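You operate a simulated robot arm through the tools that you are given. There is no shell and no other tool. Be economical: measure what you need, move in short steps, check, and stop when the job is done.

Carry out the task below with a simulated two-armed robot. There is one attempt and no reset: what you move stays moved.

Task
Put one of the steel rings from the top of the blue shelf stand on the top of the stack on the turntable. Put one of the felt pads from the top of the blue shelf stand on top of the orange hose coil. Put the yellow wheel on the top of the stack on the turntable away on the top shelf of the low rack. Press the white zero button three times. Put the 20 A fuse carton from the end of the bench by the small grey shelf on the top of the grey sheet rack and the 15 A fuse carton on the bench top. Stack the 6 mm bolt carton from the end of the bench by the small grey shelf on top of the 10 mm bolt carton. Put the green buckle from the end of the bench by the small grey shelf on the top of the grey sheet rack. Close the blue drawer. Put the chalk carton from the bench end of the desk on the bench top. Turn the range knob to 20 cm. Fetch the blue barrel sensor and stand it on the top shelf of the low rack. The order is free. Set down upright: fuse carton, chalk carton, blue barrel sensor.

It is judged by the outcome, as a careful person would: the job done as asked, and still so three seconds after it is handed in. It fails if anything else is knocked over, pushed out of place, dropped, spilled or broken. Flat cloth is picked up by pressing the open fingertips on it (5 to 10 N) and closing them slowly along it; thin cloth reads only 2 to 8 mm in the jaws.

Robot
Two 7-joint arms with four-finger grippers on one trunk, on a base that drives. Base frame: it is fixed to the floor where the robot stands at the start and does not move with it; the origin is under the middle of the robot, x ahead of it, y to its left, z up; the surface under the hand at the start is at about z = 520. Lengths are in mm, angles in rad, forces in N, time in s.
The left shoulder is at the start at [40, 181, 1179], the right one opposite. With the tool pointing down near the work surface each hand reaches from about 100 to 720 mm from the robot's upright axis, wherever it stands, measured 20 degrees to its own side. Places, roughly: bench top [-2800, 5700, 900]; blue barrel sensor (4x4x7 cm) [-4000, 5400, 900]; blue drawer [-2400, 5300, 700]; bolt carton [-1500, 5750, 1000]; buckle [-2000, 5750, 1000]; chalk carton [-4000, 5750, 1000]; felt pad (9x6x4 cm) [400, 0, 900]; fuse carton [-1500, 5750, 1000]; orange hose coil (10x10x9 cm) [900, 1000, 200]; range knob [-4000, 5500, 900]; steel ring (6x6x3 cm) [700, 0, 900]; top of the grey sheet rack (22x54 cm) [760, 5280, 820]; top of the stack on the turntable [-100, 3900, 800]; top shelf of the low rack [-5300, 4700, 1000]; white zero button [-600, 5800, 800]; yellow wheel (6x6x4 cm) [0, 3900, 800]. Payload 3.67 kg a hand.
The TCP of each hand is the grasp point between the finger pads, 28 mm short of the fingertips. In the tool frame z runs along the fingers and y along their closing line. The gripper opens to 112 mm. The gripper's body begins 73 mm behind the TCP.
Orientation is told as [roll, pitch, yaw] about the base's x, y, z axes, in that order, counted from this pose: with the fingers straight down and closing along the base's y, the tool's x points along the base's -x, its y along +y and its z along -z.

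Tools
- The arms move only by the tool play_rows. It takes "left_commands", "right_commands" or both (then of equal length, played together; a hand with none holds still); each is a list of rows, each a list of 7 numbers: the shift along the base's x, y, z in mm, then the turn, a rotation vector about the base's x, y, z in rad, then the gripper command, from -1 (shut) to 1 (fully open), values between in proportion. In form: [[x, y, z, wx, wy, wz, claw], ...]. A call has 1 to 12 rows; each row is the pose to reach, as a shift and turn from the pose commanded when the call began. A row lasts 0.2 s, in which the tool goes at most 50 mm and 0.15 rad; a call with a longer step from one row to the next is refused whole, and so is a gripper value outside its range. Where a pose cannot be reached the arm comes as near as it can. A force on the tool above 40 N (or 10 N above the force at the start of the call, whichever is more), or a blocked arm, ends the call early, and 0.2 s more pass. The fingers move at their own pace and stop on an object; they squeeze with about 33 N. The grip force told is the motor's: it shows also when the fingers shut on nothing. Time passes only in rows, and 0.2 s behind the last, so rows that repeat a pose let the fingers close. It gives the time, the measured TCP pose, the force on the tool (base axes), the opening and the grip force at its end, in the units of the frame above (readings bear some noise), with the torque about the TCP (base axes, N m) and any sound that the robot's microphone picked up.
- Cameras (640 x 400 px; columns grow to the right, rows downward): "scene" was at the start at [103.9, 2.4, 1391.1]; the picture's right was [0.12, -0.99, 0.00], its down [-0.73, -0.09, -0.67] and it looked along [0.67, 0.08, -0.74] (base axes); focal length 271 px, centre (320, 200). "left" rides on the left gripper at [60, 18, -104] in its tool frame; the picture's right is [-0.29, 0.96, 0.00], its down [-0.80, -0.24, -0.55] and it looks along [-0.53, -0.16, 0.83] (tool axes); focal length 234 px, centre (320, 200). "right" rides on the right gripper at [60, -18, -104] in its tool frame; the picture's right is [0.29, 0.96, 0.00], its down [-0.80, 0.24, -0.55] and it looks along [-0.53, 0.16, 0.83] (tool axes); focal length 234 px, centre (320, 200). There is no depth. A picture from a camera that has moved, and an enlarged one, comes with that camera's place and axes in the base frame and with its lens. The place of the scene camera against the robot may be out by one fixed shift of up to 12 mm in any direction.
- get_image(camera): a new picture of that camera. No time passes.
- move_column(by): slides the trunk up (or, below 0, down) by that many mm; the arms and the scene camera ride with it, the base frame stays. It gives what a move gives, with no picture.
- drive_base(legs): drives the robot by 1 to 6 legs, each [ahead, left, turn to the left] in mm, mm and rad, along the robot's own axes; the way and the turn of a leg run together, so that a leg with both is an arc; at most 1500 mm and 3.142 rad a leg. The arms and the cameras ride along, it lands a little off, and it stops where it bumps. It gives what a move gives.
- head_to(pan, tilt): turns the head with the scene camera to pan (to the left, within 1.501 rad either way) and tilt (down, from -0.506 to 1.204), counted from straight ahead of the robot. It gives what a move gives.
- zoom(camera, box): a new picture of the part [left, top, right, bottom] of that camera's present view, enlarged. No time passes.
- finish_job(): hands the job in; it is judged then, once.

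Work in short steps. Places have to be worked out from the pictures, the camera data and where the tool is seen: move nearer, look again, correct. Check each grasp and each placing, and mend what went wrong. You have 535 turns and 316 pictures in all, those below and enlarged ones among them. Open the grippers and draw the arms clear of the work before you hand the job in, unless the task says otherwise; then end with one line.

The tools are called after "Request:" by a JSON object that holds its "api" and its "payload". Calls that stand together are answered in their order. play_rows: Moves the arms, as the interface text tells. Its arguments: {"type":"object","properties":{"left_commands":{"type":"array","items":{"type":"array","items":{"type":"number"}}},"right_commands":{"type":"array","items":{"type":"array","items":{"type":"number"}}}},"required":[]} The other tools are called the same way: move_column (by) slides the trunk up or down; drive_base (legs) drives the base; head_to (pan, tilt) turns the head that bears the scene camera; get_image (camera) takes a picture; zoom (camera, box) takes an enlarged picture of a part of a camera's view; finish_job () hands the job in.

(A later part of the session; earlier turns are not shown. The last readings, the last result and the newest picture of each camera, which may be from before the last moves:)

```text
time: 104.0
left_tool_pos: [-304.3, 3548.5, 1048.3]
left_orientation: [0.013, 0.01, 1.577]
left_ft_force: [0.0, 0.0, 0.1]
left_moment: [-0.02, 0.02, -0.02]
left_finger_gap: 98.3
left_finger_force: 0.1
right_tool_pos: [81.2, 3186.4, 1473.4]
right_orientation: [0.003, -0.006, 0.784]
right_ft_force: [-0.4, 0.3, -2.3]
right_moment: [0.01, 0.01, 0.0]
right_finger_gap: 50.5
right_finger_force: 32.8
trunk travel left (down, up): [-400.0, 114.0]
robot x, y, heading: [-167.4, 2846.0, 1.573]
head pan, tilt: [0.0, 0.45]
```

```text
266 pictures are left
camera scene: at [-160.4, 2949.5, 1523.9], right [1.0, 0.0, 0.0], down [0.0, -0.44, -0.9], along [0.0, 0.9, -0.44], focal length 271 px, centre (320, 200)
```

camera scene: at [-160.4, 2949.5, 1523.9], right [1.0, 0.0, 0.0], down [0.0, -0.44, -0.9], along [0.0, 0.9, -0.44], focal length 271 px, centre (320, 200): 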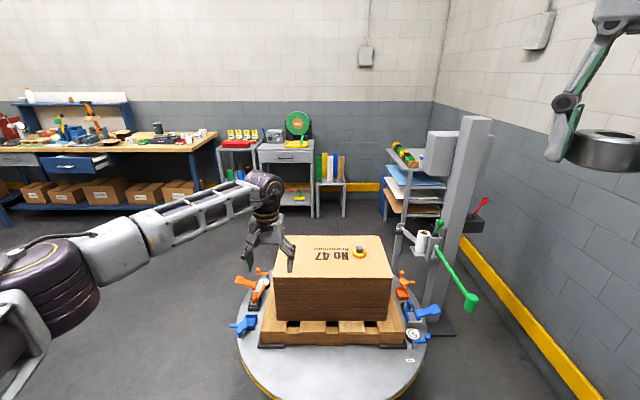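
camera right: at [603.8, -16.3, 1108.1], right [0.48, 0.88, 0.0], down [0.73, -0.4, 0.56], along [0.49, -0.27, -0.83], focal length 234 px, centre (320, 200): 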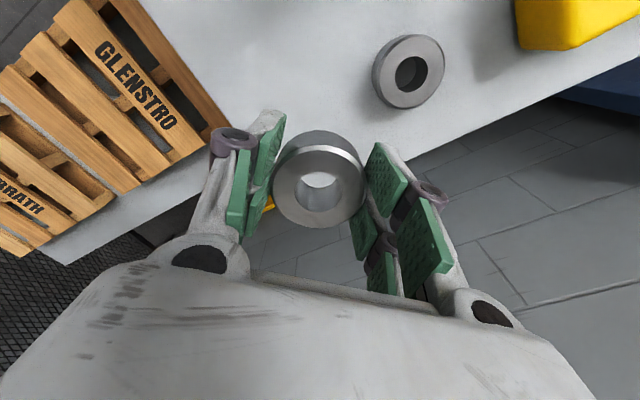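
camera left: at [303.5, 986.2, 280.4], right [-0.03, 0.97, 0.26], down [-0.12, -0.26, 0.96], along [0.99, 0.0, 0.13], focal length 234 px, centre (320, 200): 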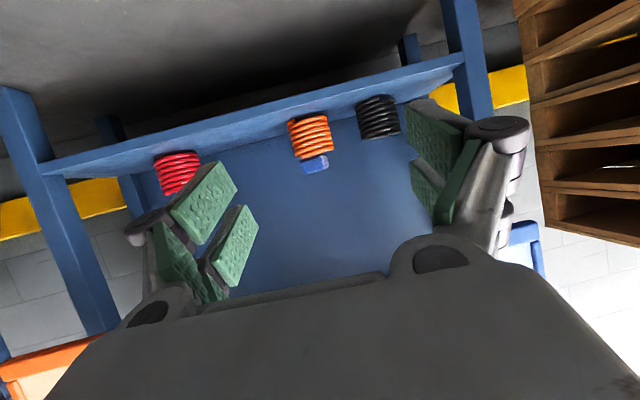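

I zoom on the stack top with the yellow wheel.

Request:
{"api": "zoom", "payload": {"camera": "scene", "box": [230, 215, 450, 355]}}

Request:
{"api": "zoom", "payload": {"camera": "scene", "box": [0, 80, 230, 220]}}

Request:
{"api": "zoom", "payload": {"camera": "scene", "box": [200, 80, 430, 230]}}

```text
2.86 times, centred on (340, 285) of scene
camera zoom: at [-160.4, 2949.5, 1523.9], right [1.0, 0.0, 0.0], down [0.0, -0.44, -0.9], along [0.0, 0.9, -0.44], focal length 775 px, centre (263, -43)
```

zoom: 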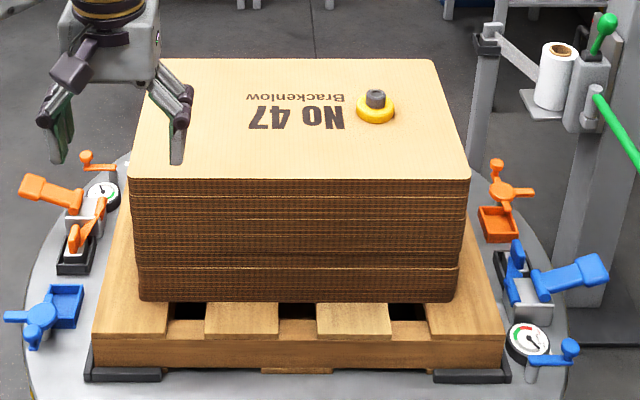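

```text
2.78 times, centred on (115, 150) of scene
camera zoom: at [-160.4, 2949.5, 1523.9], right [1.0, 0.0, 0.0], down [0.0, -0.44, -0.9], along [0.0, 0.9, -0.44], focal length 755 px, centre (890, 339)
```

zoom: 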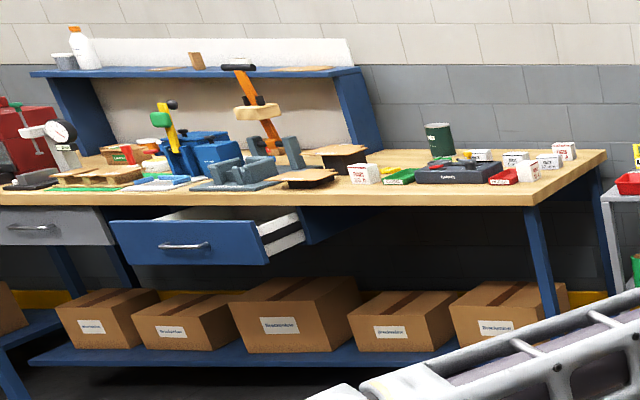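

```text
2.67 times, centred on (315, 155) of scene
camera zoom: at [-160.4, 2949.5, 1523.9], right [1.0, 0.0, 0.0], down [0.0, -0.44, -0.9], along [0.0, 0.9, -0.44], focal length 724 px, centre (333, 320)
```

zoom: 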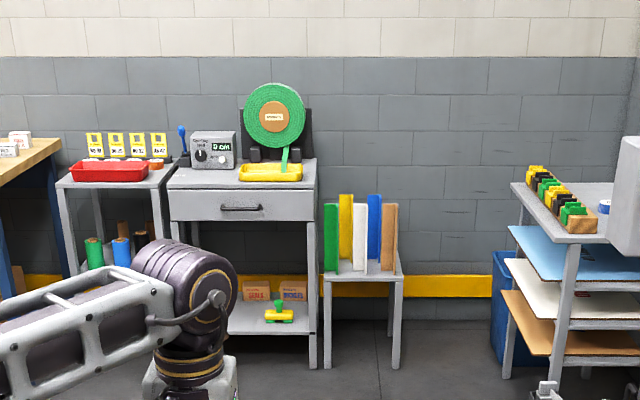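

The plan: set the ring on the box near its front, then take the wheel with the right hand. I drive 240 mm closer and look at clearance.

Request:
{"api": "play_rows", "payload": {"left_commands": [[0, -45, 10, 0, 0, 0, 0.75], [0, -90, 40, 0, 0, 0, 0.75], [0, -135, 80, 0, 0, 0, 0.75], [0, -180, 120, 0, 0, 0, 0.75], [0, -220, 150, 0, 0, 0, 0.75], [0, -260, 180, 0, 0, 0, 0.75]]}}

Request:
{"api": "drive_base", "payload": {"legs": [[240, 0, 0]]}}

Request:
{"api": "head_to", "payload": {"pan": 0.0, "tilt": 0.85}}

Request:
{"api": "get_image", "payload": {"camera": "scene"}}

```text
refused: row 2 steps farther than a row can; nothing moved
```

```text
time: 105.8
left_tool_pos: [-307.6, 3781.9, 1047.8]
left_orientation: [0.013, 0.007, 1.577]
left_ft_force: [0.1, -1.1, 0.3]
left_moment: [0.05, -0.02, -0.03]
left_finger_gap: 98.1
left_finger_force: 0.0
right_tool_pos: [79.5, 3421.9, 1474.5]
right_orientation: [0.003, -0.007, 0.788]
right_ft_force: [0.1, 0.0, -2.6]
right_moment: [0.02, 0.0, -0.01]
right_finger_gap: 50.6
right_finger_force: 32.8
trunk travel left (down, up): [-400.0, 114.0]
robot x, y, heading: [-168.2, 3077.3, 1.579]
head pan, tilt: [0.0, 0.45]
```

```text
time: 106.7
left_tool_pos: [-306.7, 3782.8, 1047.8]
left_orientation: [0.012, 0.012, 1.575]
left_ft_force: [0.7, -0.5, -0.6]
left_moment: [-0.04, 0.0, 0.0]
left_finger_gap: 98.1
left_finger_force: 0.1
right_tool_pos: [78.8, 3421.9, 1473.3]
right_orientation: [0.003, -0.007, 0.788]
right_ft_force: [1.0, 0.6, -3.1]
right_moment: [0.02, 0.0, 0.04]
right_finger_gap: 50.5
right_finger_force: 33.3
trunk travel left (down, up): [-400.0, 114.0]
robot x, y, heading: [-165.7, 3081.2, 1.581]
head pan, tilt: [0.0, 0.85]
```

```text
262 pictures are left
camera scene: at [-161.6, 3171.3, 1489.5], right [1.0, 0.01, 0.0], down [0.0, -0.75, -0.66], along [0.0, 0.66, -0.75], focal length 271 px, centre (320, 200)
```

scene: 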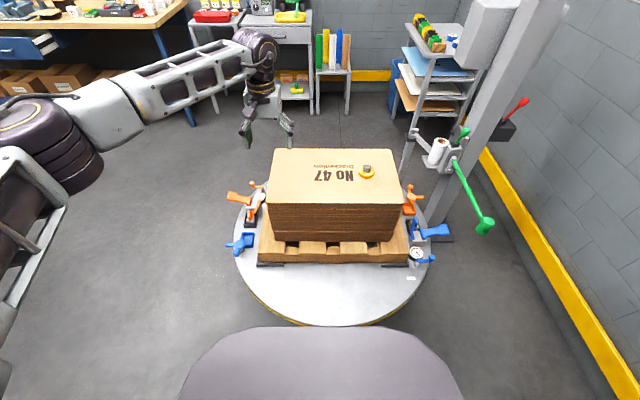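

The wheel is at about [5,3900] and box front edge at y≈3765. I retract the left hand first, then drive 45 mm forward and lower the trunk for more reach.

Request:
{"api": "play_rows", "payload": {"left_commands": [[0, -30, 30, 0, 0, 0, 0.75], [0, -60, 60, 0, 0, 0, 0.75], [0, -95, 90, 0, 0, 0, 0.75], [0, -130, 120, 0, 0, 0, 0.75], [0, -165, 150, 0, 0, 0, 0.75], [0, -200, 180, 0, 0, 0, 0.75], [0, -240, 200, 0, 0, 0, 0.75], [0, -280, 220, 0, 0, 0, 0.75]]}}

Request:
{"api": "drive_base", "payload": {"legs": [[45, 0, 0]]}}

Request:
{"api": "move_column", "payload": {"by": -190}}

Request:
{"api": "play_rows", "payload": {"right_commands": [[-5, 45, -5, 0, 0, 0, -1], [-10, 90, -15, 0, 0, 0, -1], [-15, 135, -25, 0, 0, 0, -1], [-20, 175, -50, 0, 0, 0, -1], [-25, 210, -80, 0, 0, 0, -1], [-30, 245, -115, 0, 0, 0, -1], [-40, 275, -155, 0, 0, 0, -1], [-50, 300, -195, 0, 0, 0, -1], [-60, 320, -235, 0, 0, 0, -1], [-70, 335, -275, 0, 0, 0, -1], [-80, 345, -310, 0, 0, 0, -1], [-90, 355, -340, 0, 0, 0, -1]]}}

Request:
{"api": "get_image", "payload": {"camera": "scene"}}

Request:
{"api": "get_image", "payload": {"camera": "right"}}

```text
time: 108.5
left_tool_pos: [-307.2, 3502.0, 1267.5]
left_orientation: [0.012, 0.009, 1.575]
left_ft_force: [-0.9, -0.5, -0.1]
left_moment: [0.01, 0.04, 0.02]
left_finger_gap: 98.2
left_finger_force: 0.0
right_tool_pos: [79.6, 3420.2, 1473.8]
right_orientation: [0.001, -0.006, 0.785]
right_ft_force: [0.5, -0.4, -3.4]
right_moment: [0.0, 0.05, 0.01]
right_finger_gap: 50.5
right_finger_force: 32.9
trunk travel left (down, up): [-400.0, 114.0]
robot x, y, heading: [-167.1, 3080.8, 1.574]
head pan, tilt: [0.0, 0.85]
```

```text
time: 109.4
left_tool_pos: [-307.0, 3538.2, 1270.3]
left_orientation: [0.013, 0.003, 1.576]
left_ft_force: [0.2, -1.6, -0.7]
left_moment: [0.07, 0.01, 0.01]
left_finger_gap: 98.1
left_finger_force: 0.1
right_tool_pos: [78.9, 3457.1, 1476.7]
right_orientation: [0.006, -0.012, 0.788]
right_ft_force: [0.1, -1.6, -2.3]
right_moment: [0.11, 0.02, 0.02]
right_finger_gap: 50.4
right_finger_force: 33.4
trunk travel left (down, up): [-400.0, 114.0]
robot x, y, heading: [-167.8, 3123.3, 1.58]
head pan, tilt: [0.0, 0.85]
```

```text
time: 111.5
left_tool_pos: [-306.8, 3546.5, 1077.8]
left_orientation: [0.009, 0.007, 1.576]
left_ft_force: [1.0, -0.6, 0.3]
left_moment: [0.04, 0.0, 0.0]
left_finger_gap: 97.9
left_finger_force: 0.0
right_tool_pos: [80.0, 3464.5, 1286.5]
right_orientation: [0.005, -0.004, 0.788]
right_ft_force: [0.3, -0.4, -3.3]
right_moment: [0.0, 0.0, -0.01]
right_finger_gap: 50.5
right_finger_force: 32.7
trunk travel left (down, up): [-210.0, 304.0]
robot x, y, heading: [-166.8, 3122.1, 1.575]
head pan, tilt: [0.0, 0.85]
```

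```text
refused: row 7 steps farther than a row can; nothing moved
```

```text
261 pictures are left
camera scene: at [-161.8, 3213.8, 1300.5], right [1.0, 0.01, 0.0], down [0.0, -0.75, -0.66], along [0.0, 0.66, -0.75], focal length 271 px, centre (320, 200)
```

scene: 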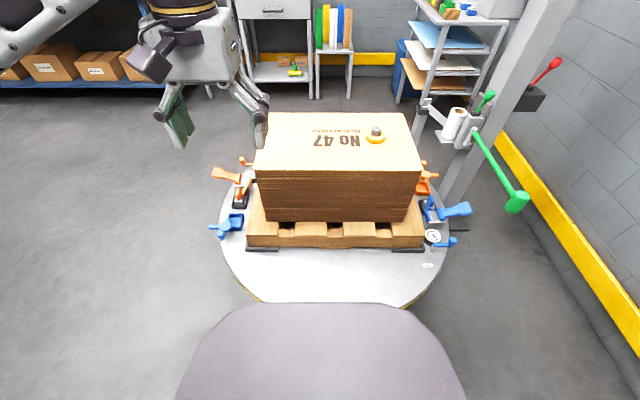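

```text
260 pictures are left
camera right: at [49.2, 3408.1, 1388.6], right [-0.88, 0.47, 0.0], down [0.39, 0.73, 0.56], along [0.26, 0.49, -0.83], focal length 234 px, centre (320, 200)
```

right: 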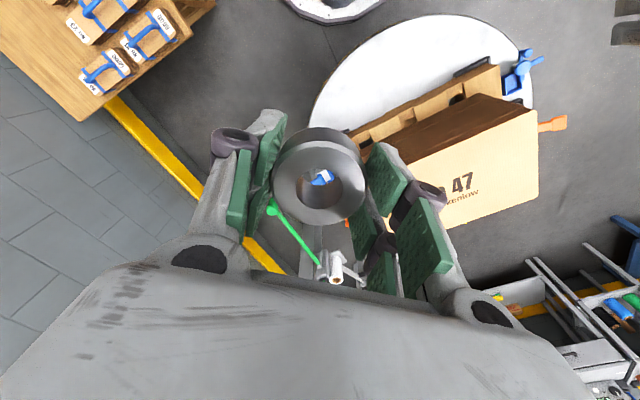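

The robot's base front is well clear of the turntable, so I go 55 mm closer and bring the ring over the box's front half.

Request:
{"api": "drive_base", "payload": {"legs": [[55, 0, 0]]}}

Request:
{"api": "play_rows", "payload": {"right_commands": [[-5, 40, -10, 0, 0, 0, -1], [-15, 80, -25, 0, 0, 0, -1], [-25, 115, -45, 0, 0, 0, -1], [-40, 145, -70, 0, 0, 0, -1], [-55, 175, -100, 0, 0, 0, -1], [-70, 205, -130, 0, 0, 0, -1], [-85, 230, -165, 0, 0, 0, -1], [-100, 250, -200, 0, 0, 0, -1], [-115, 265, -240, 0, 0, 0, -1], [-130, 280, -280, 0, 0, 0, -1], [-140, 290, -320, 0, 0, 0, -1], [-140, 300, -350, 0, 0, 0, -1]]}}

Request:
{"api": "get_image", "payload": {"camera": "right"}}

Request:
{"api": "get_image", "payload": {"camera": "scene"}}

```text
time: 112.5
left_tool_pos: [-306.8, 3601.6, 1078.7]
left_orientation: [0.012, 0.009, 1.573]
left_ft_force: [0.8, 1.2, 0.0]
left_moment: [-0.04, 0.01, -0.02]
left_finger_gap: 98.1
left_finger_force: 0.0
right_tool_pos: [79.9, 3519.8, 1285.8]
right_orientation: [0.002, -0.006, 0.784]
right_ft_force: [-0.2, 0.1, -2.6]
right_moment: [-0.05, -0.01, 0.0]
right_finger_gap: 50.4
right_finger_force: 32.6
trunk travel left (down, up): [-210.0, 304.0]
robot x, y, heading: [-168.1, 3176.3, 1.578]
head pan, tilt: [0.0, 0.85]
```

```text
time: 115.0
left_tool_pos: [-306.5, 3600.6, 1077.6]
left_orientation: [0.013, 0.008, 1.575]
left_ft_force: [-1.2, -1.0, -0.8]
left_moment: [-0.03, -0.03, -0.03]
left_finger_gap: 98.0
left_finger_force: 0.0
right_tool_pos: [-61.3, 3820.6, 932.4]
right_orientation: [0.003, -0.007, 0.785]
right_ft_force: [-0.1, -0.2, -2.4]
right_moment: [-0.03, 0.03, -0.02]
right_finger_gap: 50.5
right_finger_force: 33.2
trunk travel left (down, up): [-210.0, 304.0]
robot x, y, heading: [-164.9, 3178.2, 1.576]
head pan, tilt: [0.0, 0.85]
```

```text
259 pictures are left
camera right: at [-91.9, 3765.1, 1035.9], right [-0.88, 0.47, 0.0], down [0.39, 0.73, 0.56], along [0.26, 0.49, -0.83], focal length 234 px, centre (320, 200)
```

right: 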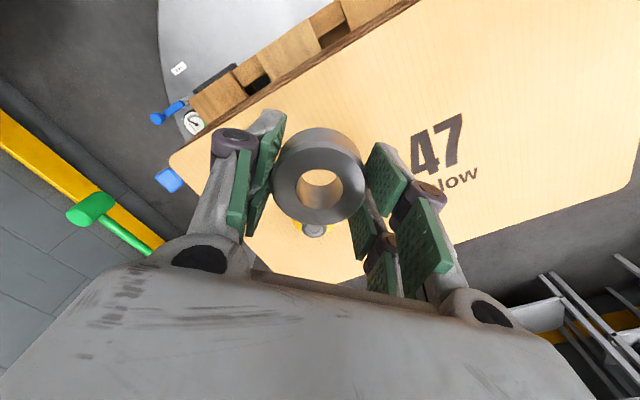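

```text
258 pictures are left
camera scene: at [-161.9, 3269.8, 1300.4], right [1.0, 0.0, 0.0], down [0.0, -0.75, -0.66], along [0.0, 0.66, -0.75], focal length 271 px, centre (320, 200)
```

scene: 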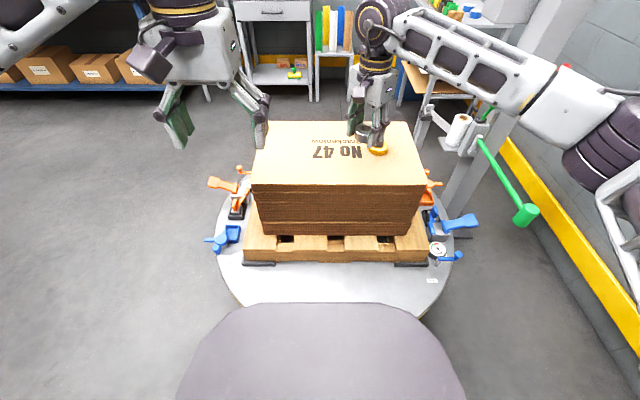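

Box top is about z 780, front edge y≈3779, and the wheel is well clear. I lower the ring at [-75,3835], slow at the end.

Request:
{"api": "play_rows", "payload": {"right_commands": [[-7, 7, -25, 0, 0, 0, -1], [-14, 14, -50, 0, 0, 0, -1], [-14, 14, -75, 0, 0, 0, -1], [-14, 14, -87, 0, 0, 0, -1], [-14, 14, -93, 0, 0, 0, -1], [-14, 14, -98, 0, 0, 0, -1], [-14, 14, -103, 0, 0, 0, -1], [-14, 14, -108, 0, 0, 0, -1], [-14, 14, -113, 0, 0, 0, -1], [-14, 14, -118, 0, 0, 0, -1], [-14, 14, -123, 0, 0, 0, -1], [-14, 14, -128, 0, 0, 0, -1]]}}

Request:
{"api": "get_image", "payload": {"camera": "right"}}

```text
time: 117.8
left_tool_pos: [-306.1, 3600.7, 1079.9]
left_orientation: [0.011, 0.006, 1.574]
left_ft_force: [-0.4, 0.6, 0.4]
left_moment: [0.01, 0.01, -0.02]
left_finger_gap: 98.3
left_finger_force: 0.1
right_tool_pos: [-75.4, 3834.1, 814.5]
right_orientation: [0.012, -0.009, 0.783]
right_ft_force: [2.4, -9.3, 16.0]
right_moment: [-0.89, -0.18, 0.05]
right_finger_gap: 50.5
right_finger_force: 32.5
trunk travel left (down, up): [-210.0, 304.0]
robot x, y, heading: [-169.3, 3178.0, 1.573]
head pan, tilt: [0.0, 0.85]
stopped in row 12 (right hand): the force on the tool passed its limit at 42 N (the readings are from after the stop); the commanded pose is now the measured one
```

```text
257 pictures are left
camera right: at [-104.6, 3777.8, 917.6], right [-0.88, 0.47, 0.01], down [0.4, 0.72, 0.56], along [0.26, 0.5, -0.83], focal length 234 px, centre (320, 200)
```

right: 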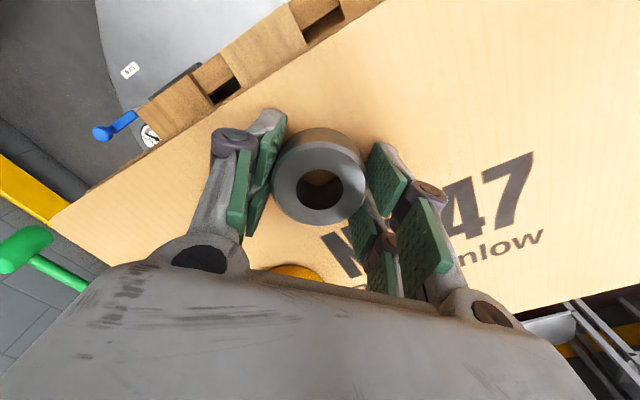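

Contact. I release the ring and rise.

Request:
{"api": "play_rows", "payload": {"right_commands": [[0, 0, 1, 0, 0, 0, -0.3], [0, 0, 2, 0, 0, 0, 0.1], [0, 0, 3, 0, 0, 0, 0.3], [0, 0, 5, 0, 0, 0, 0.4], [0, 0, 25, 0, 0, 0, 0.4], [0, 0, 60, 0, 0, 0, 0.4], [0, 0, 100, 0, 0, 0, 0.6], [0, 0, 140, 0, 0, 0, 0.6]]}}

Request:
{"api": "get_image", "payload": {"camera": "right"}}

```text
time: 119.6
left_tool_pos: [-308.0, 3600.4, 1078.8]
left_orientation: [0.01, 0.008, 1.574]
left_ft_force: [-0.1, -0.1, -0.7]
left_moment: [-0.01, 0.03, 0.02]
left_finger_gap: 97.9
left_finger_force: 0.1
right_tool_pos: [-74.7, 3836.1, 952.6]
right_orientation: [0.012, -0.008, 0.784]
right_ft_force: [0.2, -0.6, 0.4]
right_moment: [0.02, -0.06, 0.01]
right_finger_gap: 89.5
right_finger_force: 0.2
trunk travel left (down, up): [-210.0, 304.0]
robot x, y, heading: [-166.0, 3177.5, 1.572]
head pan, tilt: [0.0, 0.85]
```

```text
256 pictures are left
camera right: at [-105.1, 3778.0, 1055.8], right [-0.88, 0.47, 0.01], down [0.4, 0.73, 0.56], along [0.26, 0.5, -0.83], focal length 234 px, centre (320, 200)
```

right: 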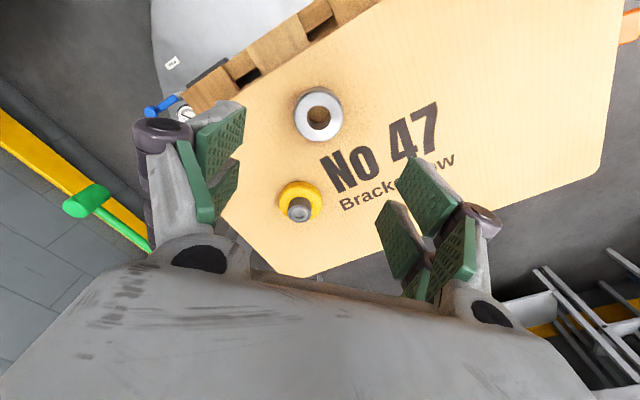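

The ring sits on the stack. The wheel is at about [4,3928]; I move over it and descend to grip its disc.

Request:
{"api": "play_rows", "payload": {"right_commands": [[25, 30, 0, 0, 0, 0, 0.6], [50, 60, -10, 0, 0, 0, 0.6], [79, 92, -25, 0, 0, 0, 0.6], [79, 92, -60, 0, 0, 0, 0.6], [79, 92, -90, 0, 0, 0, 0.6]]}}

Request:
{"api": "get_image", "payload": {"camera": "right"}}

```text
time: 120.8
left_tool_pos: [-306.4, 3601.8, 1078.0]
left_orientation: [0.011, 0.009, 1.575]
left_ft_force: [-0.1, 0.9, -0.5]
left_moment: [-0.02, -0.04, 0.01]
left_finger_gap: 97.8
left_finger_force: 0.1
right_tool_pos: [5.8, 3928.9, 863.1]
right_orientation: [0.011, -0.008, 0.782]
right_ft_force: [0.3, -0.4, 0.1]
right_moment: [-0.01, 0.01, 0.04]
right_finger_gap: 89.3
right_finger_force: 0.2
trunk travel left (down, up): [-210.0, 304.0]
robot x, y, heading: [-168.1, 3179.0, 1.573]
head pan, tilt: [0.0, 0.85]
```

```text
255 pictures are left
camera right: at [-24.7, 3871.9, 965.8], right [-0.88, 0.47, 0.01], down [0.4, 0.73, 0.56], along [0.26, 0.5, -0.83], focal length 234 px, centre (320, 200)
```

right: 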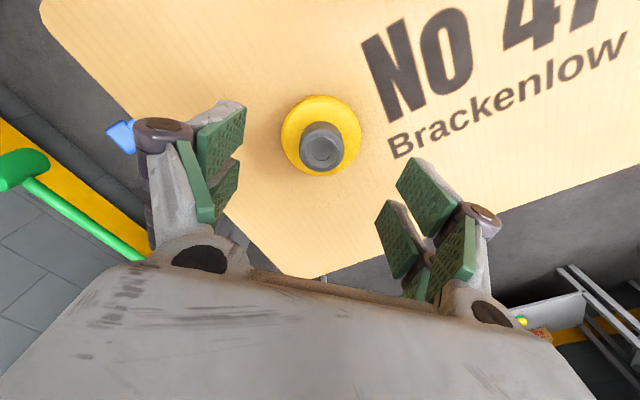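

Centred. I descend to z≈819 and close.

Request:
{"api": "play_rows", "payload": {"right_commands": [[-2, 0, -15, 0, 0, 0, 0.6], [-2, 0, -30, 0, 0, 0, 0.6], [-2, 0, -40, 0, 0, 0, 0.6], [-2, 0, -44, 0, 0, 0, 0.6], [-2, 0, -44, 0, 0, 0, 0.2], [-2, 0, -44, 0, 0, 0, -0.2], [-2, 0, -44, 0, 0, 0, -1], [-2, 0, -44, 0, 0, 0, -1], [-2, 0, -44, 0, 0, 0, -1]]}}

Request:
{"api": "play_rows", "payload": {"right_commands": [[0, 0, 10, 0, 0, 0, -1], [0, 0, 30, 0, 0, 0, -1], [0, 0, 70, 0, 0, 0, -1], [0, 0, 110, 0, 0, 0, -1]]}}

Request:
{"api": "get_image", "payload": {"camera": "right"}}

```text
time: 122.8
left_tool_pos: [-306.4, 3600.6, 1078.1]
left_orientation: [0.011, 0.007, 1.574]
left_ft_force: [0.4, 0.3, 0.5]
left_moment: [0.06, 0.0, 0.02]
left_finger_gap: 98.1
left_finger_force: 0.1
right_tool_pos: [1.9, 3927.5, 817.9]
right_orientation: [0.009, -0.009, 0.782]
right_ft_force: [0.0, -0.3, 0.6]
right_moment: [-0.02, -0.06, 0.0]
right_finger_gap: 56.3
right_finger_force: 32.7
trunk travel left (down, up): [-210.0, 304.0]
robot x, y, heading: [-166.8, 3179.1, 1.572]
head pan, tilt: [0.0, 0.85]
```

```text
time: 123.8
left_tool_pos: [-306.8, 3601.0, 1078.4]
left_orientation: [0.01, 0.007, 1.574]
left_ft_force: [-0.4, -0.2, 0.1]
left_moment: [0.03, 0.0, 0.0]
left_finger_gap: 97.9
left_finger_force: 0.0
right_tool_pos: [2.3, 3927.8, 927.7]
right_orientation: [0.01, -0.008, 0.783]
right_ft_force: [0.7, 0.0, -0.9]
right_moment: [-0.01, -0.01, -0.02]
right_finger_gap: 56.3
right_finger_force: 33.0
trunk travel left (down, up): [-210.0, 304.0]
robot x, y, heading: [-167.3, 3176.2, 1.574]
head pan, tilt: [0.0, 0.85]
```

```text
254 pictures are left
camera right: at [-27.4, 3871.9, 1030.6], right [-0.88, 0.47, 0.01], down [0.4, 0.73, 0.56], along [0.26, 0.5, -0.83], focal length 234 px, centre (320, 200)
```

right: 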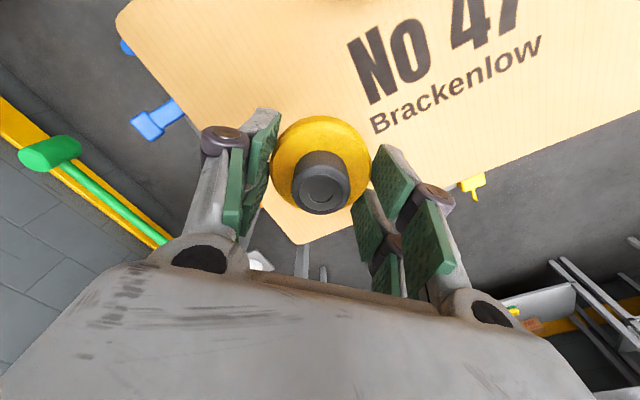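

The wheel is held. I tuck the right arm, back away, strafe left and drive toward the bench end.

Request:
{"api": "play_rows", "payload": {"right_commands": [[0, -10, 40, 0, 0, 0, -1], [5, -30, 80, 0, 0, 0, -1], [10, -60, 115, 0, 0, 0, -1], [10, -100, 140, 0, 0, 0, -1], [10, -145, 155, 0, 0, 0, -1], [10, -190, 165, 0, 0, 0, -1], [10, -235, 175, 0, 0, 0, -1], [10, -280, 185, 0, 0, 0, -1], [10, -325, 195, 0, 0, 0, -1], [10, -370, 200, 0, 0, 0, -1], [10, -410, 200, 0, 0, 0, -1]]}}

Request:
{"api": "drive_base", "payload": {"legs": [[-200, 0, 0], [0, 1300, 0], [1400, 0, 0]]}}

Request:
{"api": "head_to", "payload": {"pan": 0.0, "tilt": 0.5}}

Request:
{"api": "get_image", "payload": {"camera": "scene"}}

```text
time: 126.2
left_tool_pos: [-305.7, 3600.9, 1079.5]
left_orientation: [0.012, 0.007, 1.572]
left_ft_force: [-0.3, -0.3, 0.4]
left_moment: [0.0, 0.04, 0.0]
left_finger_gap: 97.9
left_finger_force: 0.1
right_tool_pos: [12.9, 3517.1, 1128.0]
right_orientation: [0.011, -0.008, 0.783]
right_ft_force: [0.2, -0.2, -0.6]
right_moment: [0.01, 0.02, -0.03]
right_finger_gap: 56.8
right_finger_force: 32.7
trunk travel left (down, up): [-210.0, 304.0]
robot x, y, heading: [-171.0, 3180.7, 1.576]
head pan, tilt: [0.0, 0.85]
```

```text
time: 140.9
left_tool_pos: [-1641.8, 4767.6, 1078.4]
left_orientation: [0.013, 0.007, 1.59]
left_ft_force: [0.1, -0.2, 0.4]
left_moment: [-0.01, 0.02, 0.0]
left_finger_gap: 97.8
left_finger_force: 0.1
right_tool_pos: [-1321.9, 4690.9, 1126.0]
right_orientation: [0.009, -0.009, 0.797]
right_ft_force: [0.0, -0.1, -1.5]
right_moment: [-0.01, 0.0, -0.01]
right_finger_gap: 56.8
right_finger_force: 33.2
trunk travel left (down, up): [-210.0, 304.0]
robot x, y, heading: [-1497.3, 4345.1, 1.586]
head pan, tilt: [0.0, 0.85]
```

```text
time: 141.8
left_tool_pos: [-1642.1, 4766.7, 1077.1]
left_orientation: [0.01, 0.009, 1.59]
left_ft_force: [0.5, 0.2, -0.3]
left_moment: [-0.01, 0.01, 0.01]
left_finger_gap: 97.8
left_finger_force: 0.1
right_tool_pos: [-1321.9, 4688.3, 1127.7]
right_orientation: [0.009, -0.009, 0.798]
right_ft_force: [-0.4, -1.7, -1.3]
right_moment: [-0.03, 0.03, -0.05]
right_finger_gap: 56.5
right_finger_force: 33.5
trunk travel left (down, up): [-210.0, 304.0]
robot x, y, heading: [-1494.6, 4344.8, 1.587]
head pan, tilt: [0.0, 0.499]
```

```text
253 pictures are left
camera scene: at [-1492.9, 4449.5, 1330.4], right [1.0, 0.02, 0.0], down [0.01, -0.48, -0.88], along [-0.02, 0.88, -0.48], focal length 271 px, centre (320, 200)
```

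scene: 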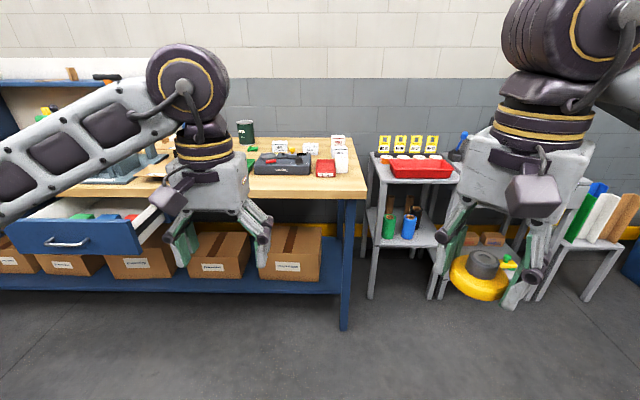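

I drive closer and zoom on the bench end.

Request:
{"api": "drive_base", "payload": {"legs": [[450, 0, -0.015]]}}

Request:
{"api": "head_to", "payload": {"pan": 0.0, "tilt": 0.55}}

Request:
{"api": "get_image", "payload": {"camera": "scene"}}

Request:
{"api": "zoom", "payload": {"camera": "scene", "box": [220, 70, 420, 195]}}

```text
time: 144.6
left_tool_pos: [-1643.5, 5220.2, 1078.4]
left_orientation: [0.011, 0.009, 1.579]
left_ft_force: [-0.5, 0.5, -0.1]
left_moment: [0.03, -0.01, 0.01]
left_finger_gap: 98.0
left_finger_force: 0.0
right_tool_pos: [-1326.0, 5138.5, 1126.6]
right_orientation: [0.011, -0.009, 0.788]
right_ft_force: [-0.6, 0.3, -1.3]
right_moment: [-0.02, -0.02, 0.0]
right_finger_gap: 56.4
right_finger_force: 33.1
trunk travel left (down, up): [-210.0, 304.0]
robot x, y, heading: [-1502.0, 4794.3, 1.576]
head pan, tilt: [0.0, 0.499]
```

```text
time: 145.2
left_tool_pos: [-1643.9, 5219.2, 1077.7]
left_orientation: [0.011, 0.009, 1.58]
left_ft_force: [-1.1, 0.4, 0.8]
left_moment: [0.0, 0.02, 0.02]
left_finger_gap: 98.0
left_finger_force: 0.1
right_tool_pos: [-1325.9, 5138.2, 1125.9]
right_orientation: [0.01, -0.009, 0.789]
right_ft_force: [-0.8, -0.6, -1.3]
right_moment: [0.04, 0.02, 0.01]
right_finger_gap: 56.5
right_finger_force: 32.7
trunk travel left (down, up): [-210.0, 304.0]
robot x, y, heading: [-1501.9, 4795.6, 1.583]
head pan, tilt: [0.0, 0.55]
```

```text
252 pictures are left
camera scene: at [-1497.9, 4898.8, 1325.9], right [1.0, 0.01, 0.0], down [0.0, -0.52, -0.85], along [-0.01, 0.85, -0.52], focal length 271 px, centre (320, 200)
```

scene: 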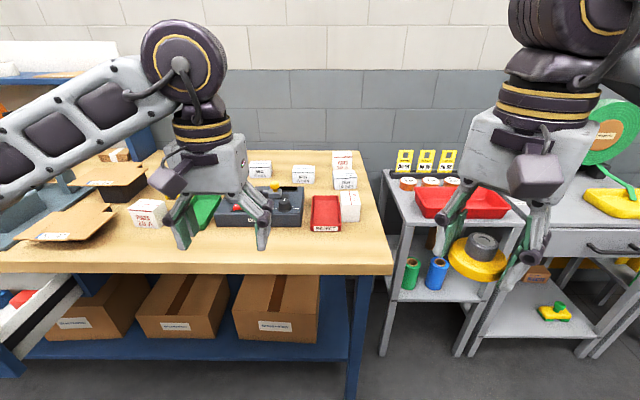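

```text
3.20 times, centred on (320, 132) of scene
camera zoom: at [-1497.9, 4898.8, 1325.9], right [1.0, 0.01, 0.0], down [0.0, -0.52, -0.85], along [-0.01, 0.85, -0.52], focal length 868 px, centre (320, 416)
```

zoom: 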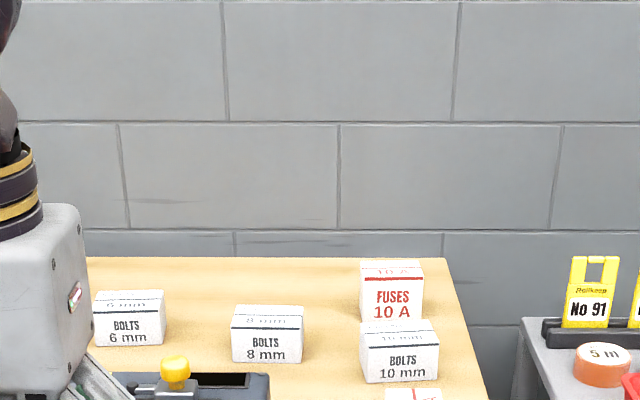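

Request:
{"api": "zoom", "payload": {"camera": "scene", "box": [110, 145, 400, 265]}}

Request:
{"api": "play_rows", "payload": {"left_commands": [[-40, -20, 0, 0, 0, 0, 0.75], [-80, -40, 0, 0, 0, 0, 0.75], [-120, -60, 0, 0, 0, 0, 0.75], [-160, -80, 0, 0, 0, 0, 0.75], [-200, -100, 0, 0, 0, 0, 0.75]]}}

Request:
{"api": "zoom", "payload": {"camera": "scene", "box": [110, 145, 400, 265]}}

```text
2.21 times, centred on (255, 205) of scene
camera zoom: at [-1497.9, 4898.8, 1325.9], right [1.0, 0.01, 0.0], down [0.0, -0.52, -0.85], along [-0.01, 0.85, -0.52], focal length 599 px, centre (463, 189)
```

zoom: 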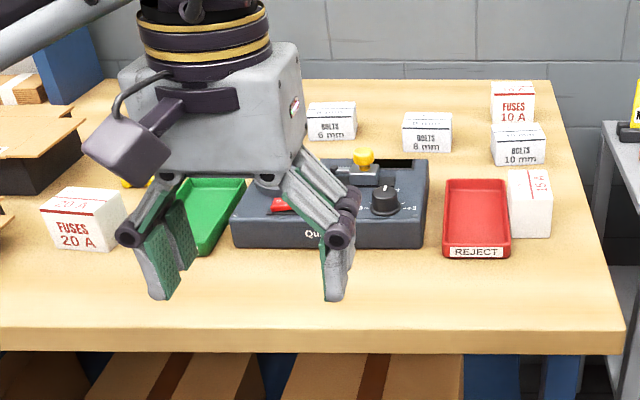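

```text
time: 146.4
left_tool_pos: [-1843.7, 5117.4, 1077.2]
left_orientation: [0.009, 0.01, 1.577]
left_ft_force: [-0.3, -0.2, 1.4]
left_moment: [0.09, -0.05, -0.01]
left_finger_gap: 98.0
left_finger_force: 0.0
right_tool_pos: [-1326.3, 5137.9, 1126.8]
right_orientation: [0.01, -0.01, 0.789]
right_ft_force: [-0.4, -0.1, -1.1]
right_moment: [0.01, -0.05, 0.01]
right_finger_gap: 56.6
right_finger_force: 32.8
trunk travel left (down, up): [-210.0, 304.0]
robot x, y, heading: [-1502.7, 4797.4, 1.581]
head pan, tilt: [0.0, 0.55]
```

```text
2.21 times, centred on (255, 205) of scene
camera zoom: at [-1499.3, 4898.1, 1325.9], right [1.0, 0.01, 0.0], down [0.01, -0.52, -0.85], along [-0.01, 0.85, -0.52], focal length 599 px, centre (463, 189)
```

zoom: 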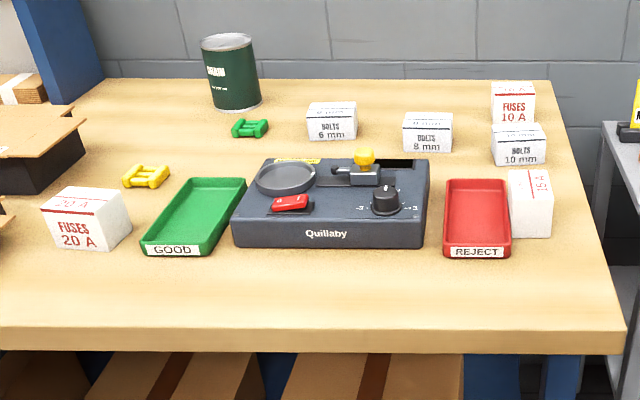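

Now the bench end is clear to see. I zoom in on the cartons to read their posture.

Request:
{"api": "zoom", "payload": {"camera": "scene", "box": [310, 175, 370, 260]}}

Request:
{"api": "zoom", "payload": {"camera": "scene", "box": [120, 180, 240, 265]}}

```text
4.71 times, centred on (340, 218) of scene
camera zoom: at [-1499.3, 4898.1, 1325.9], right [1.0, 0.01, 0.0], down [0.01, -0.52, -0.85], along [-0.01, 0.85, -0.52], focal length 1277 px, centre (226, 118)
```

zoom: 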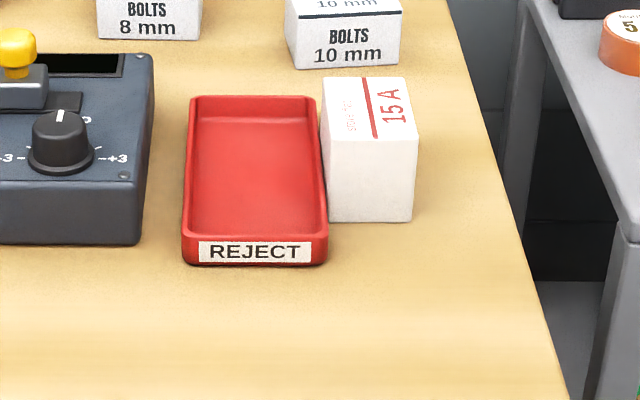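

```text
4.71 times, centred on (180, 222) of scene
camera zoom: at [-1499.3, 4898.1, 1325.9], right [1.0, 0.01, 0.0], down [0.01, -0.52, -0.85], along [-0.01, 0.85, -0.52], focal length 1277 px, centre (979, 94)
```

zoom: 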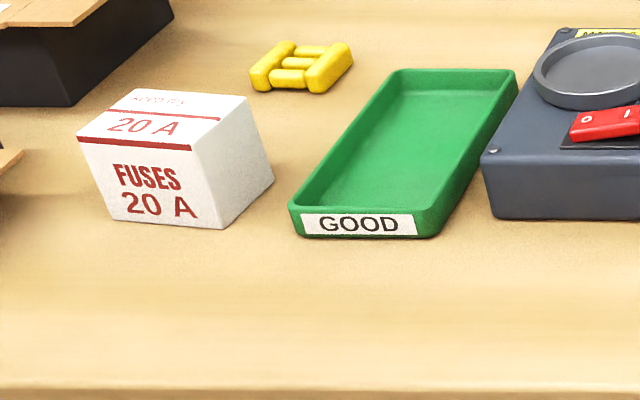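

The 15 A carton is upright, only turned. I start with the bolts: drive in so the 6 mm carton (≈[-1718,5755]) is in the left hand's reach.

Request:
{"api": "drive_base", "payload": {"legs": [[270, 40, 0]]}}

Request:
{"api": "head_to", "payload": {"pan": 0.2, "tilt": 0.75}}

Request:
{"api": "play_rows", "payload": {"left_commands": [[20, 40, 0, 0, 0, 0, 0.75], [40, 80, 0, 0, 0, 0, 0.75], [60, 120, 0, 0, 0, 0, 0.75], [80, 160, 0, 0, 0, 0, 0.75], [95, 200, 0, 0, 0, 0, 0.75], [110, 240, 0, 0, 0, 0, 0.75], [125, 280, 0, 0, 0, 0, 0.75]]}}

Request:
{"api": "get_image", "payload": {"camera": "left"}}

Request:
{"api": "get_image", "payload": {"camera": "scene"}}

```text
time: 148.3
left_tool_pos: [-1888.2, 5387.0, 1077.0]
left_orientation: [0.011, 0.008, 1.586]
left_ft_force: [0.4, -0.5, -0.8]
left_moment: [-0.03, -0.02, 0.0]
left_finger_gap: 98.2
left_finger_force: 0.2
right_tool_pos: [-1370.4, 5409.0, 1127.3]
right_orientation: [0.009, -0.01, 0.796]
right_ft_force: [-0.2, 0.6, -1.5]
right_moment: [-0.02, -0.04, 0.01]
right_finger_gap: 56.3
right_finger_force: 33.6
trunk travel left (down, up): [-210.0, 304.0]
robot x, y, heading: [-1545.1, 5064.8, 1.586]
head pan, tilt: [0.0, 0.55]
```

```text
time: 149.1
left_tool_pos: [-1887.9, 5386.2, 1077.1]
left_orientation: [0.012, 0.007, 1.587]
left_ft_force: [-0.3, 0.0, 0.4]
left_moment: [-0.02, 0.02, -0.02]
left_finger_gap: 97.9
left_finger_force: 0.1
right_tool_pos: [-1370.7, 5407.9, 1126.0]
right_orientation: [0.012, -0.009, 0.796]
right_ft_force: [-0.1, -0.1, -1.5]
right_moment: [-0.01, 0.01, 0.02]
right_finger_gap: 56.5
right_finger_force: 33.1
trunk travel left (down, up): [-210.0, 304.0]
robot x, y, heading: [-1541.2, 5066.5, 1.587]
head pan, tilt: [0.201, 0.75]
```

```text
time: 150.7
left_tool_pos: [-1763.6, 5667.2, 1076.7]
left_orientation: [0.014, 0.009, 1.587]
left_ft_force: [0.0, 0.7, -0.9]
left_moment: [-0.04, 0.0, 0.0]
left_finger_gap: 97.9
left_finger_force: 0.1
right_tool_pos: [-1371.5, 5411.3, 1125.6]
right_orientation: [0.01, -0.006, 0.796]
right_ft_force: [0.9, -0.5, -0.9]
right_moment: [0.0, 0.03, 0.01]
right_finger_gap: 56.3
right_finger_force: 33.2
trunk travel left (down, up): [-210.0, 304.0]
robot x, y, heading: [-1546.7, 5063.5, 1.586]
head pan, tilt: [0.201, 0.75]
```

```text
246 pictures are left
camera left: at [-1780.5, 5608.9, 1181.0], right [-0.96, 0.27, 0.01], down [0.23, 0.81, 0.54], along [0.14, 0.53, -0.84], focal length 234 px, centre (320, 200)
```

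left: 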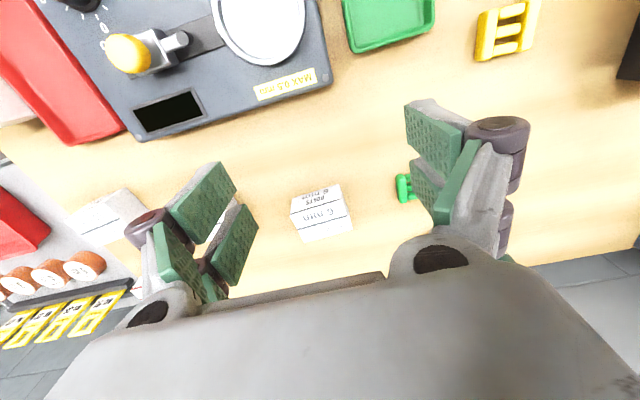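

```text
245 pictures are left
camera scene: at [-1557.6, 5160.6, 1308.4], right [0.98, 0.21, 0.0], down [0.15, -0.67, -0.73], along [-0.16, 0.71, -0.68], focal length 271 px, centre (320, 200)
```

scene: 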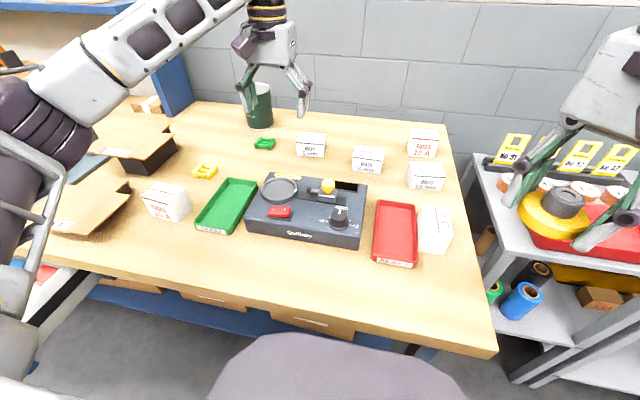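

The 6 mm carton is at about [-1735,5765]. I move over it and lower to z≈1000.

Request:
{"api": "play_rows", "payload": {"left_commands": [[10, 35, 0, 0, 0, 0, 0.5], [20, 70, -10, 0, 0, 0, 0.5], [28, 98, -30, 0, 0, 0, 0.5], [28, 98, -60, 0, 0, 0, 0.5], [28, 98, -80, 0, 0, 0, 0.5]]}}

Request:
{"api": "get_image", "payload": {"camera": "left"}}

```text
time: 151.9
left_tool_pos: [-1734.9, 5765.2, 995.3]
left_orientation: [0.014, 0.009, 1.584]
left_ft_force: [0.1, 0.6, 0.3]
left_moment: [0.02, 0.03, 0.04]
left_finger_gap: 84.2
left_finger_force: 0.0
right_tool_pos: [-1371.0, 5408.6, 1127.5]
right_orientation: [0.01, -0.011, 0.795]
right_ft_force: [0.2, -0.7, -1.8]
right_moment: [0.0, 0.02, -0.01]
right_finger_gap: 56.4
right_finger_force: 33.3
trunk travel left (down, up): [-210.0, 304.0]
robot x, y, heading: [-1543.9, 5066.1, 1.588]
head pan, tilt: [0.201, 0.75]
```

```text
244 pictures are left
camera left: at [-1752.3, 5707.3, 1099.0], right [-0.96, 0.27, 0.01], down [0.23, 0.81, 0.54], along [0.14, 0.53, -0.84], focal length 234 px, centre (320, 200)
```

left: 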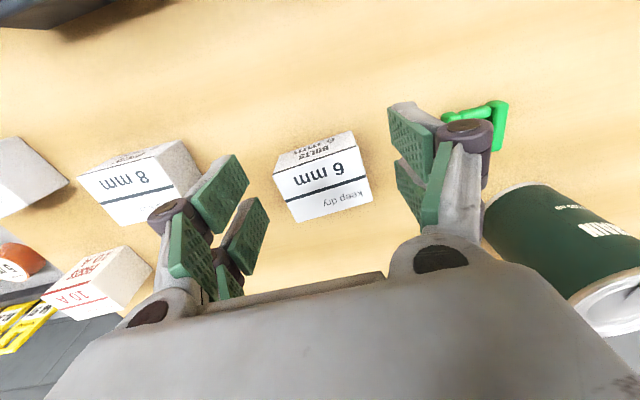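

Triangulating again, the carton top is lower (≈893) and further (y≈5812). I drive 42 mm forward and look again.

Request:
{"api": "drive_base", "payload": {"legs": [[42, 0, 0]]}}

Request:
{"api": "play_rows", "payload": {"left_commands": [[0, 0, -20, 0, 0, 0, 0.5], [0, 0, -40, 0, 0, 0, 0.5]]}}

Request:
{"api": "get_image", "payload": {"camera": "left"}}

```text
time: 152.8
left_tool_pos: [-1735.1, 5806.8, 995.6]
left_orientation: [0.011, 0.01, 1.586]
left_ft_force: [-0.1, 0.4, 0.1]
left_moment: [-0.04, -0.03, -0.03]
left_finger_gap: 84.1
left_finger_force: 0.1
right_tool_pos: [-1371.9, 5451.0, 1126.6]
right_orientation: [0.011, -0.008, 0.796]
right_ft_force: [0.6, 0.6, -0.9]
right_moment: [-0.02, -0.01, 0.0]
right_finger_gap: 56.5
right_finger_force: 33.1
trunk travel left (down, up): [-210.0, 304.0]
robot x, y, heading: [-1548.0, 5106.3, 1.586]
head pan, tilt: [0.201, 0.75]
```

```text
time: 153.3
left_tool_pos: [-1735.5, 5807.3, 953.9]
left_orientation: [0.012, 0.008, 1.587]
left_ft_force: [-0.2, 0.7, 0.0]
left_moment: [-0.05, 0.03, -0.01]
left_finger_gap: 83.9
left_finger_force: 0.1
right_tool_pos: [-1372.1, 5451.8, 1125.4]
right_orientation: [0.01, -0.006, 0.795]
right_ft_force: [0.4, -0.3, -1.7]
right_moment: [-0.01, -0.02, -0.02]
right_finger_gap: 56.6
right_finger_force: 32.9
trunk travel left (down, up): [-210.0, 304.0]
robot x, y, heading: [-1545.6, 5105.7, 1.585]
head pan, tilt: [0.201, 0.75]
```

```text
243 pictures are left
camera left: at [-1753.8, 5748.7, 1057.8], right [-0.96, 0.27, 0.01], down [0.23, 0.81, 0.54], along [0.14, 0.52, -0.84], focal length 234 px, centre (320, 200)
```

left: 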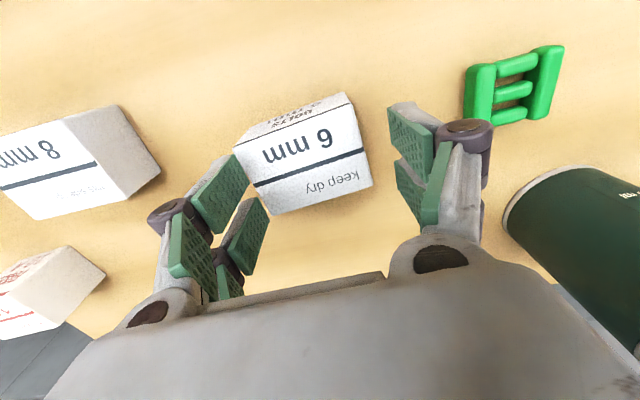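

Now the carton reads as ≈65 mm wide, top ≈936, centre near [-1733,5795]. I rise, shift back 12 mm, open a bit wider, descend and grip.

Request:
{"api": "play_rows", "payload": {"left_commands": [[0, 0, 30, 0, 0, 0, 0.7], [2, -12, 30, 0, 0, 0, 0.7], [2, -12, 10, 0, 0, 0, 0.7], [2, -12, -6, 0, 0, 0, 0.7], [2, -12, -14, 0, 0, 0, 0.7]]}}

Request:
{"api": "get_image", "payload": {"camera": "left"}}

```text
time: 154.6
left_tool_pos: [-1732.5, 5793.2, 941.3]
left_orientation: [0.011, 0.009, 1.586]
left_ft_force: [-0.3, -0.7, -0.5]
left_moment: [0.02, 0.02, 0.02]
left_finger_gap: 95.2
left_finger_force: 0.1
right_tool_pos: [-1371.1, 5449.6, 1127.1]
right_orientation: [0.012, -0.008, 0.796]
right_ft_force: [-0.7, -0.7, -0.7]
right_moment: [0.02, 0.04, 0.05]
right_finger_gap: 56.4
right_finger_force: 33.1
trunk travel left (down, up): [-210.0, 304.0]
robot x, y, heading: [-1549.8, 5106.6, 1.587]
head pan, tilt: [0.201, 0.75]
```

```text
242 pictures are left
camera left: at [-1750.5, 5735.4, 1045.8], right [-0.96, 0.27, 0.01], down [0.23, 0.81, 0.54], along [0.14, 0.53, -0.84], focal length 234 px, centre (320, 200)
```

left: 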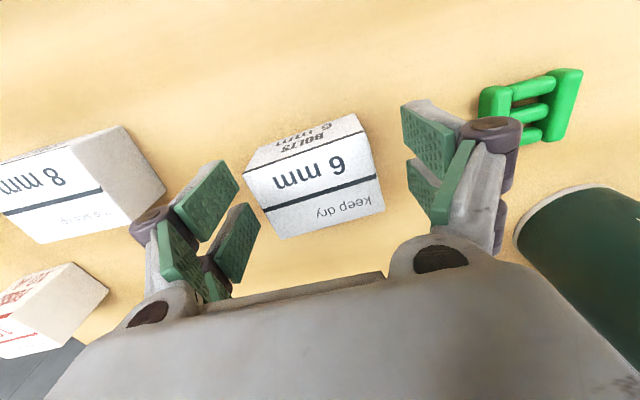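

Well centred with the top near TCP height. I go down another 8 mm and close.

Request:
{"api": "play_rows", "payload": {"left_commands": [[0, 0, -4, 0, 0, 0, 0.7], [0, 0, -8, 0, 0, 0, 0.7], [0, 0, -8, 0, 0, 0, 0.3], [0, 0, -8, 0, 0, 0, -0.1], [0, 0, -8, 0, 0, 0, -0.5], [0, 0, -8, 0, 0, 0, -1], [0, 0, -8, 0, 0, 0, -1]]}}

Request:
{"api": "play_rows", "payload": {"left_commands": [[0, 0, 10, 0, 0, 0, -1], [0, 0, 30, 0, 0, 0, -1], [0, 0, 60, 0, 0, 0, -1], [0, 0, 100, 0, 0, 0, -1]]}}

Request:
{"api": "get_image", "payload": {"camera": "left"}}

```text
time: 156.2
left_tool_pos: [-1732.3, 5795.5, 934.2]
left_orientation: [0.01, 0.008, 1.586]
left_ft_force: [1.7, 0.8, 2.2]
left_moment: [0.08, 0.06, -0.03]
left_finger_gap: 74.7
left_finger_force: 33.2
right_tool_pos: [-1371.4, 5448.9, 1126.9]
right_orientation: [0.011, -0.009, 0.794]
right_ft_force: [-0.3, 0.4, -0.6]
right_moment: [-0.03, -0.01, 0.0]
right_finger_gap: 56.4
right_finger_force: 32.9
trunk travel left (down, up): [-210.0, 304.0]
robot x, y, heading: [-1548.4, 5107.4, 1.588]
head pan, tilt: [0.201, 0.75]
```

```text
time: 157.2
left_tool_pos: [-1732.2, 5796.1, 1034.4]
left_orientation: [0.012, 0.009, 1.586]
left_ft_force: [-0.2, -0.2, -1.5]
left_moment: [-0.04, -0.03, 0.01]
left_finger_gap: 75.0
left_finger_force: 32.7
right_tool_pos: [-1370.8, 5449.4, 1126.8]
right_orientation: [0.01, -0.009, 0.798]
right_ft_force: [-0.1, -0.2, -0.1]
right_moment: [0.06, 0.02, 0.01]
right_finger_gap: 56.4
right_finger_force: 33.0
trunk travel left (down, up): [-210.0, 304.0]
robot x, y, heading: [-1548.3, 5105.0, 1.589]
head pan, tilt: [0.201, 0.75]
```

```text
241 pictures are left
camera left: at [-1750.3, 5737.2, 1137.5], right [-0.96, 0.27, 0.01], down [0.23, 0.81, 0.54], along [0.14, 0.53, -0.84], focal length 234 px, centre (320, 200)
```

left: 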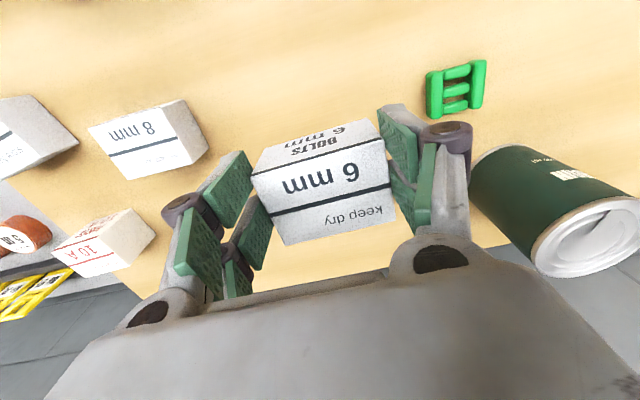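

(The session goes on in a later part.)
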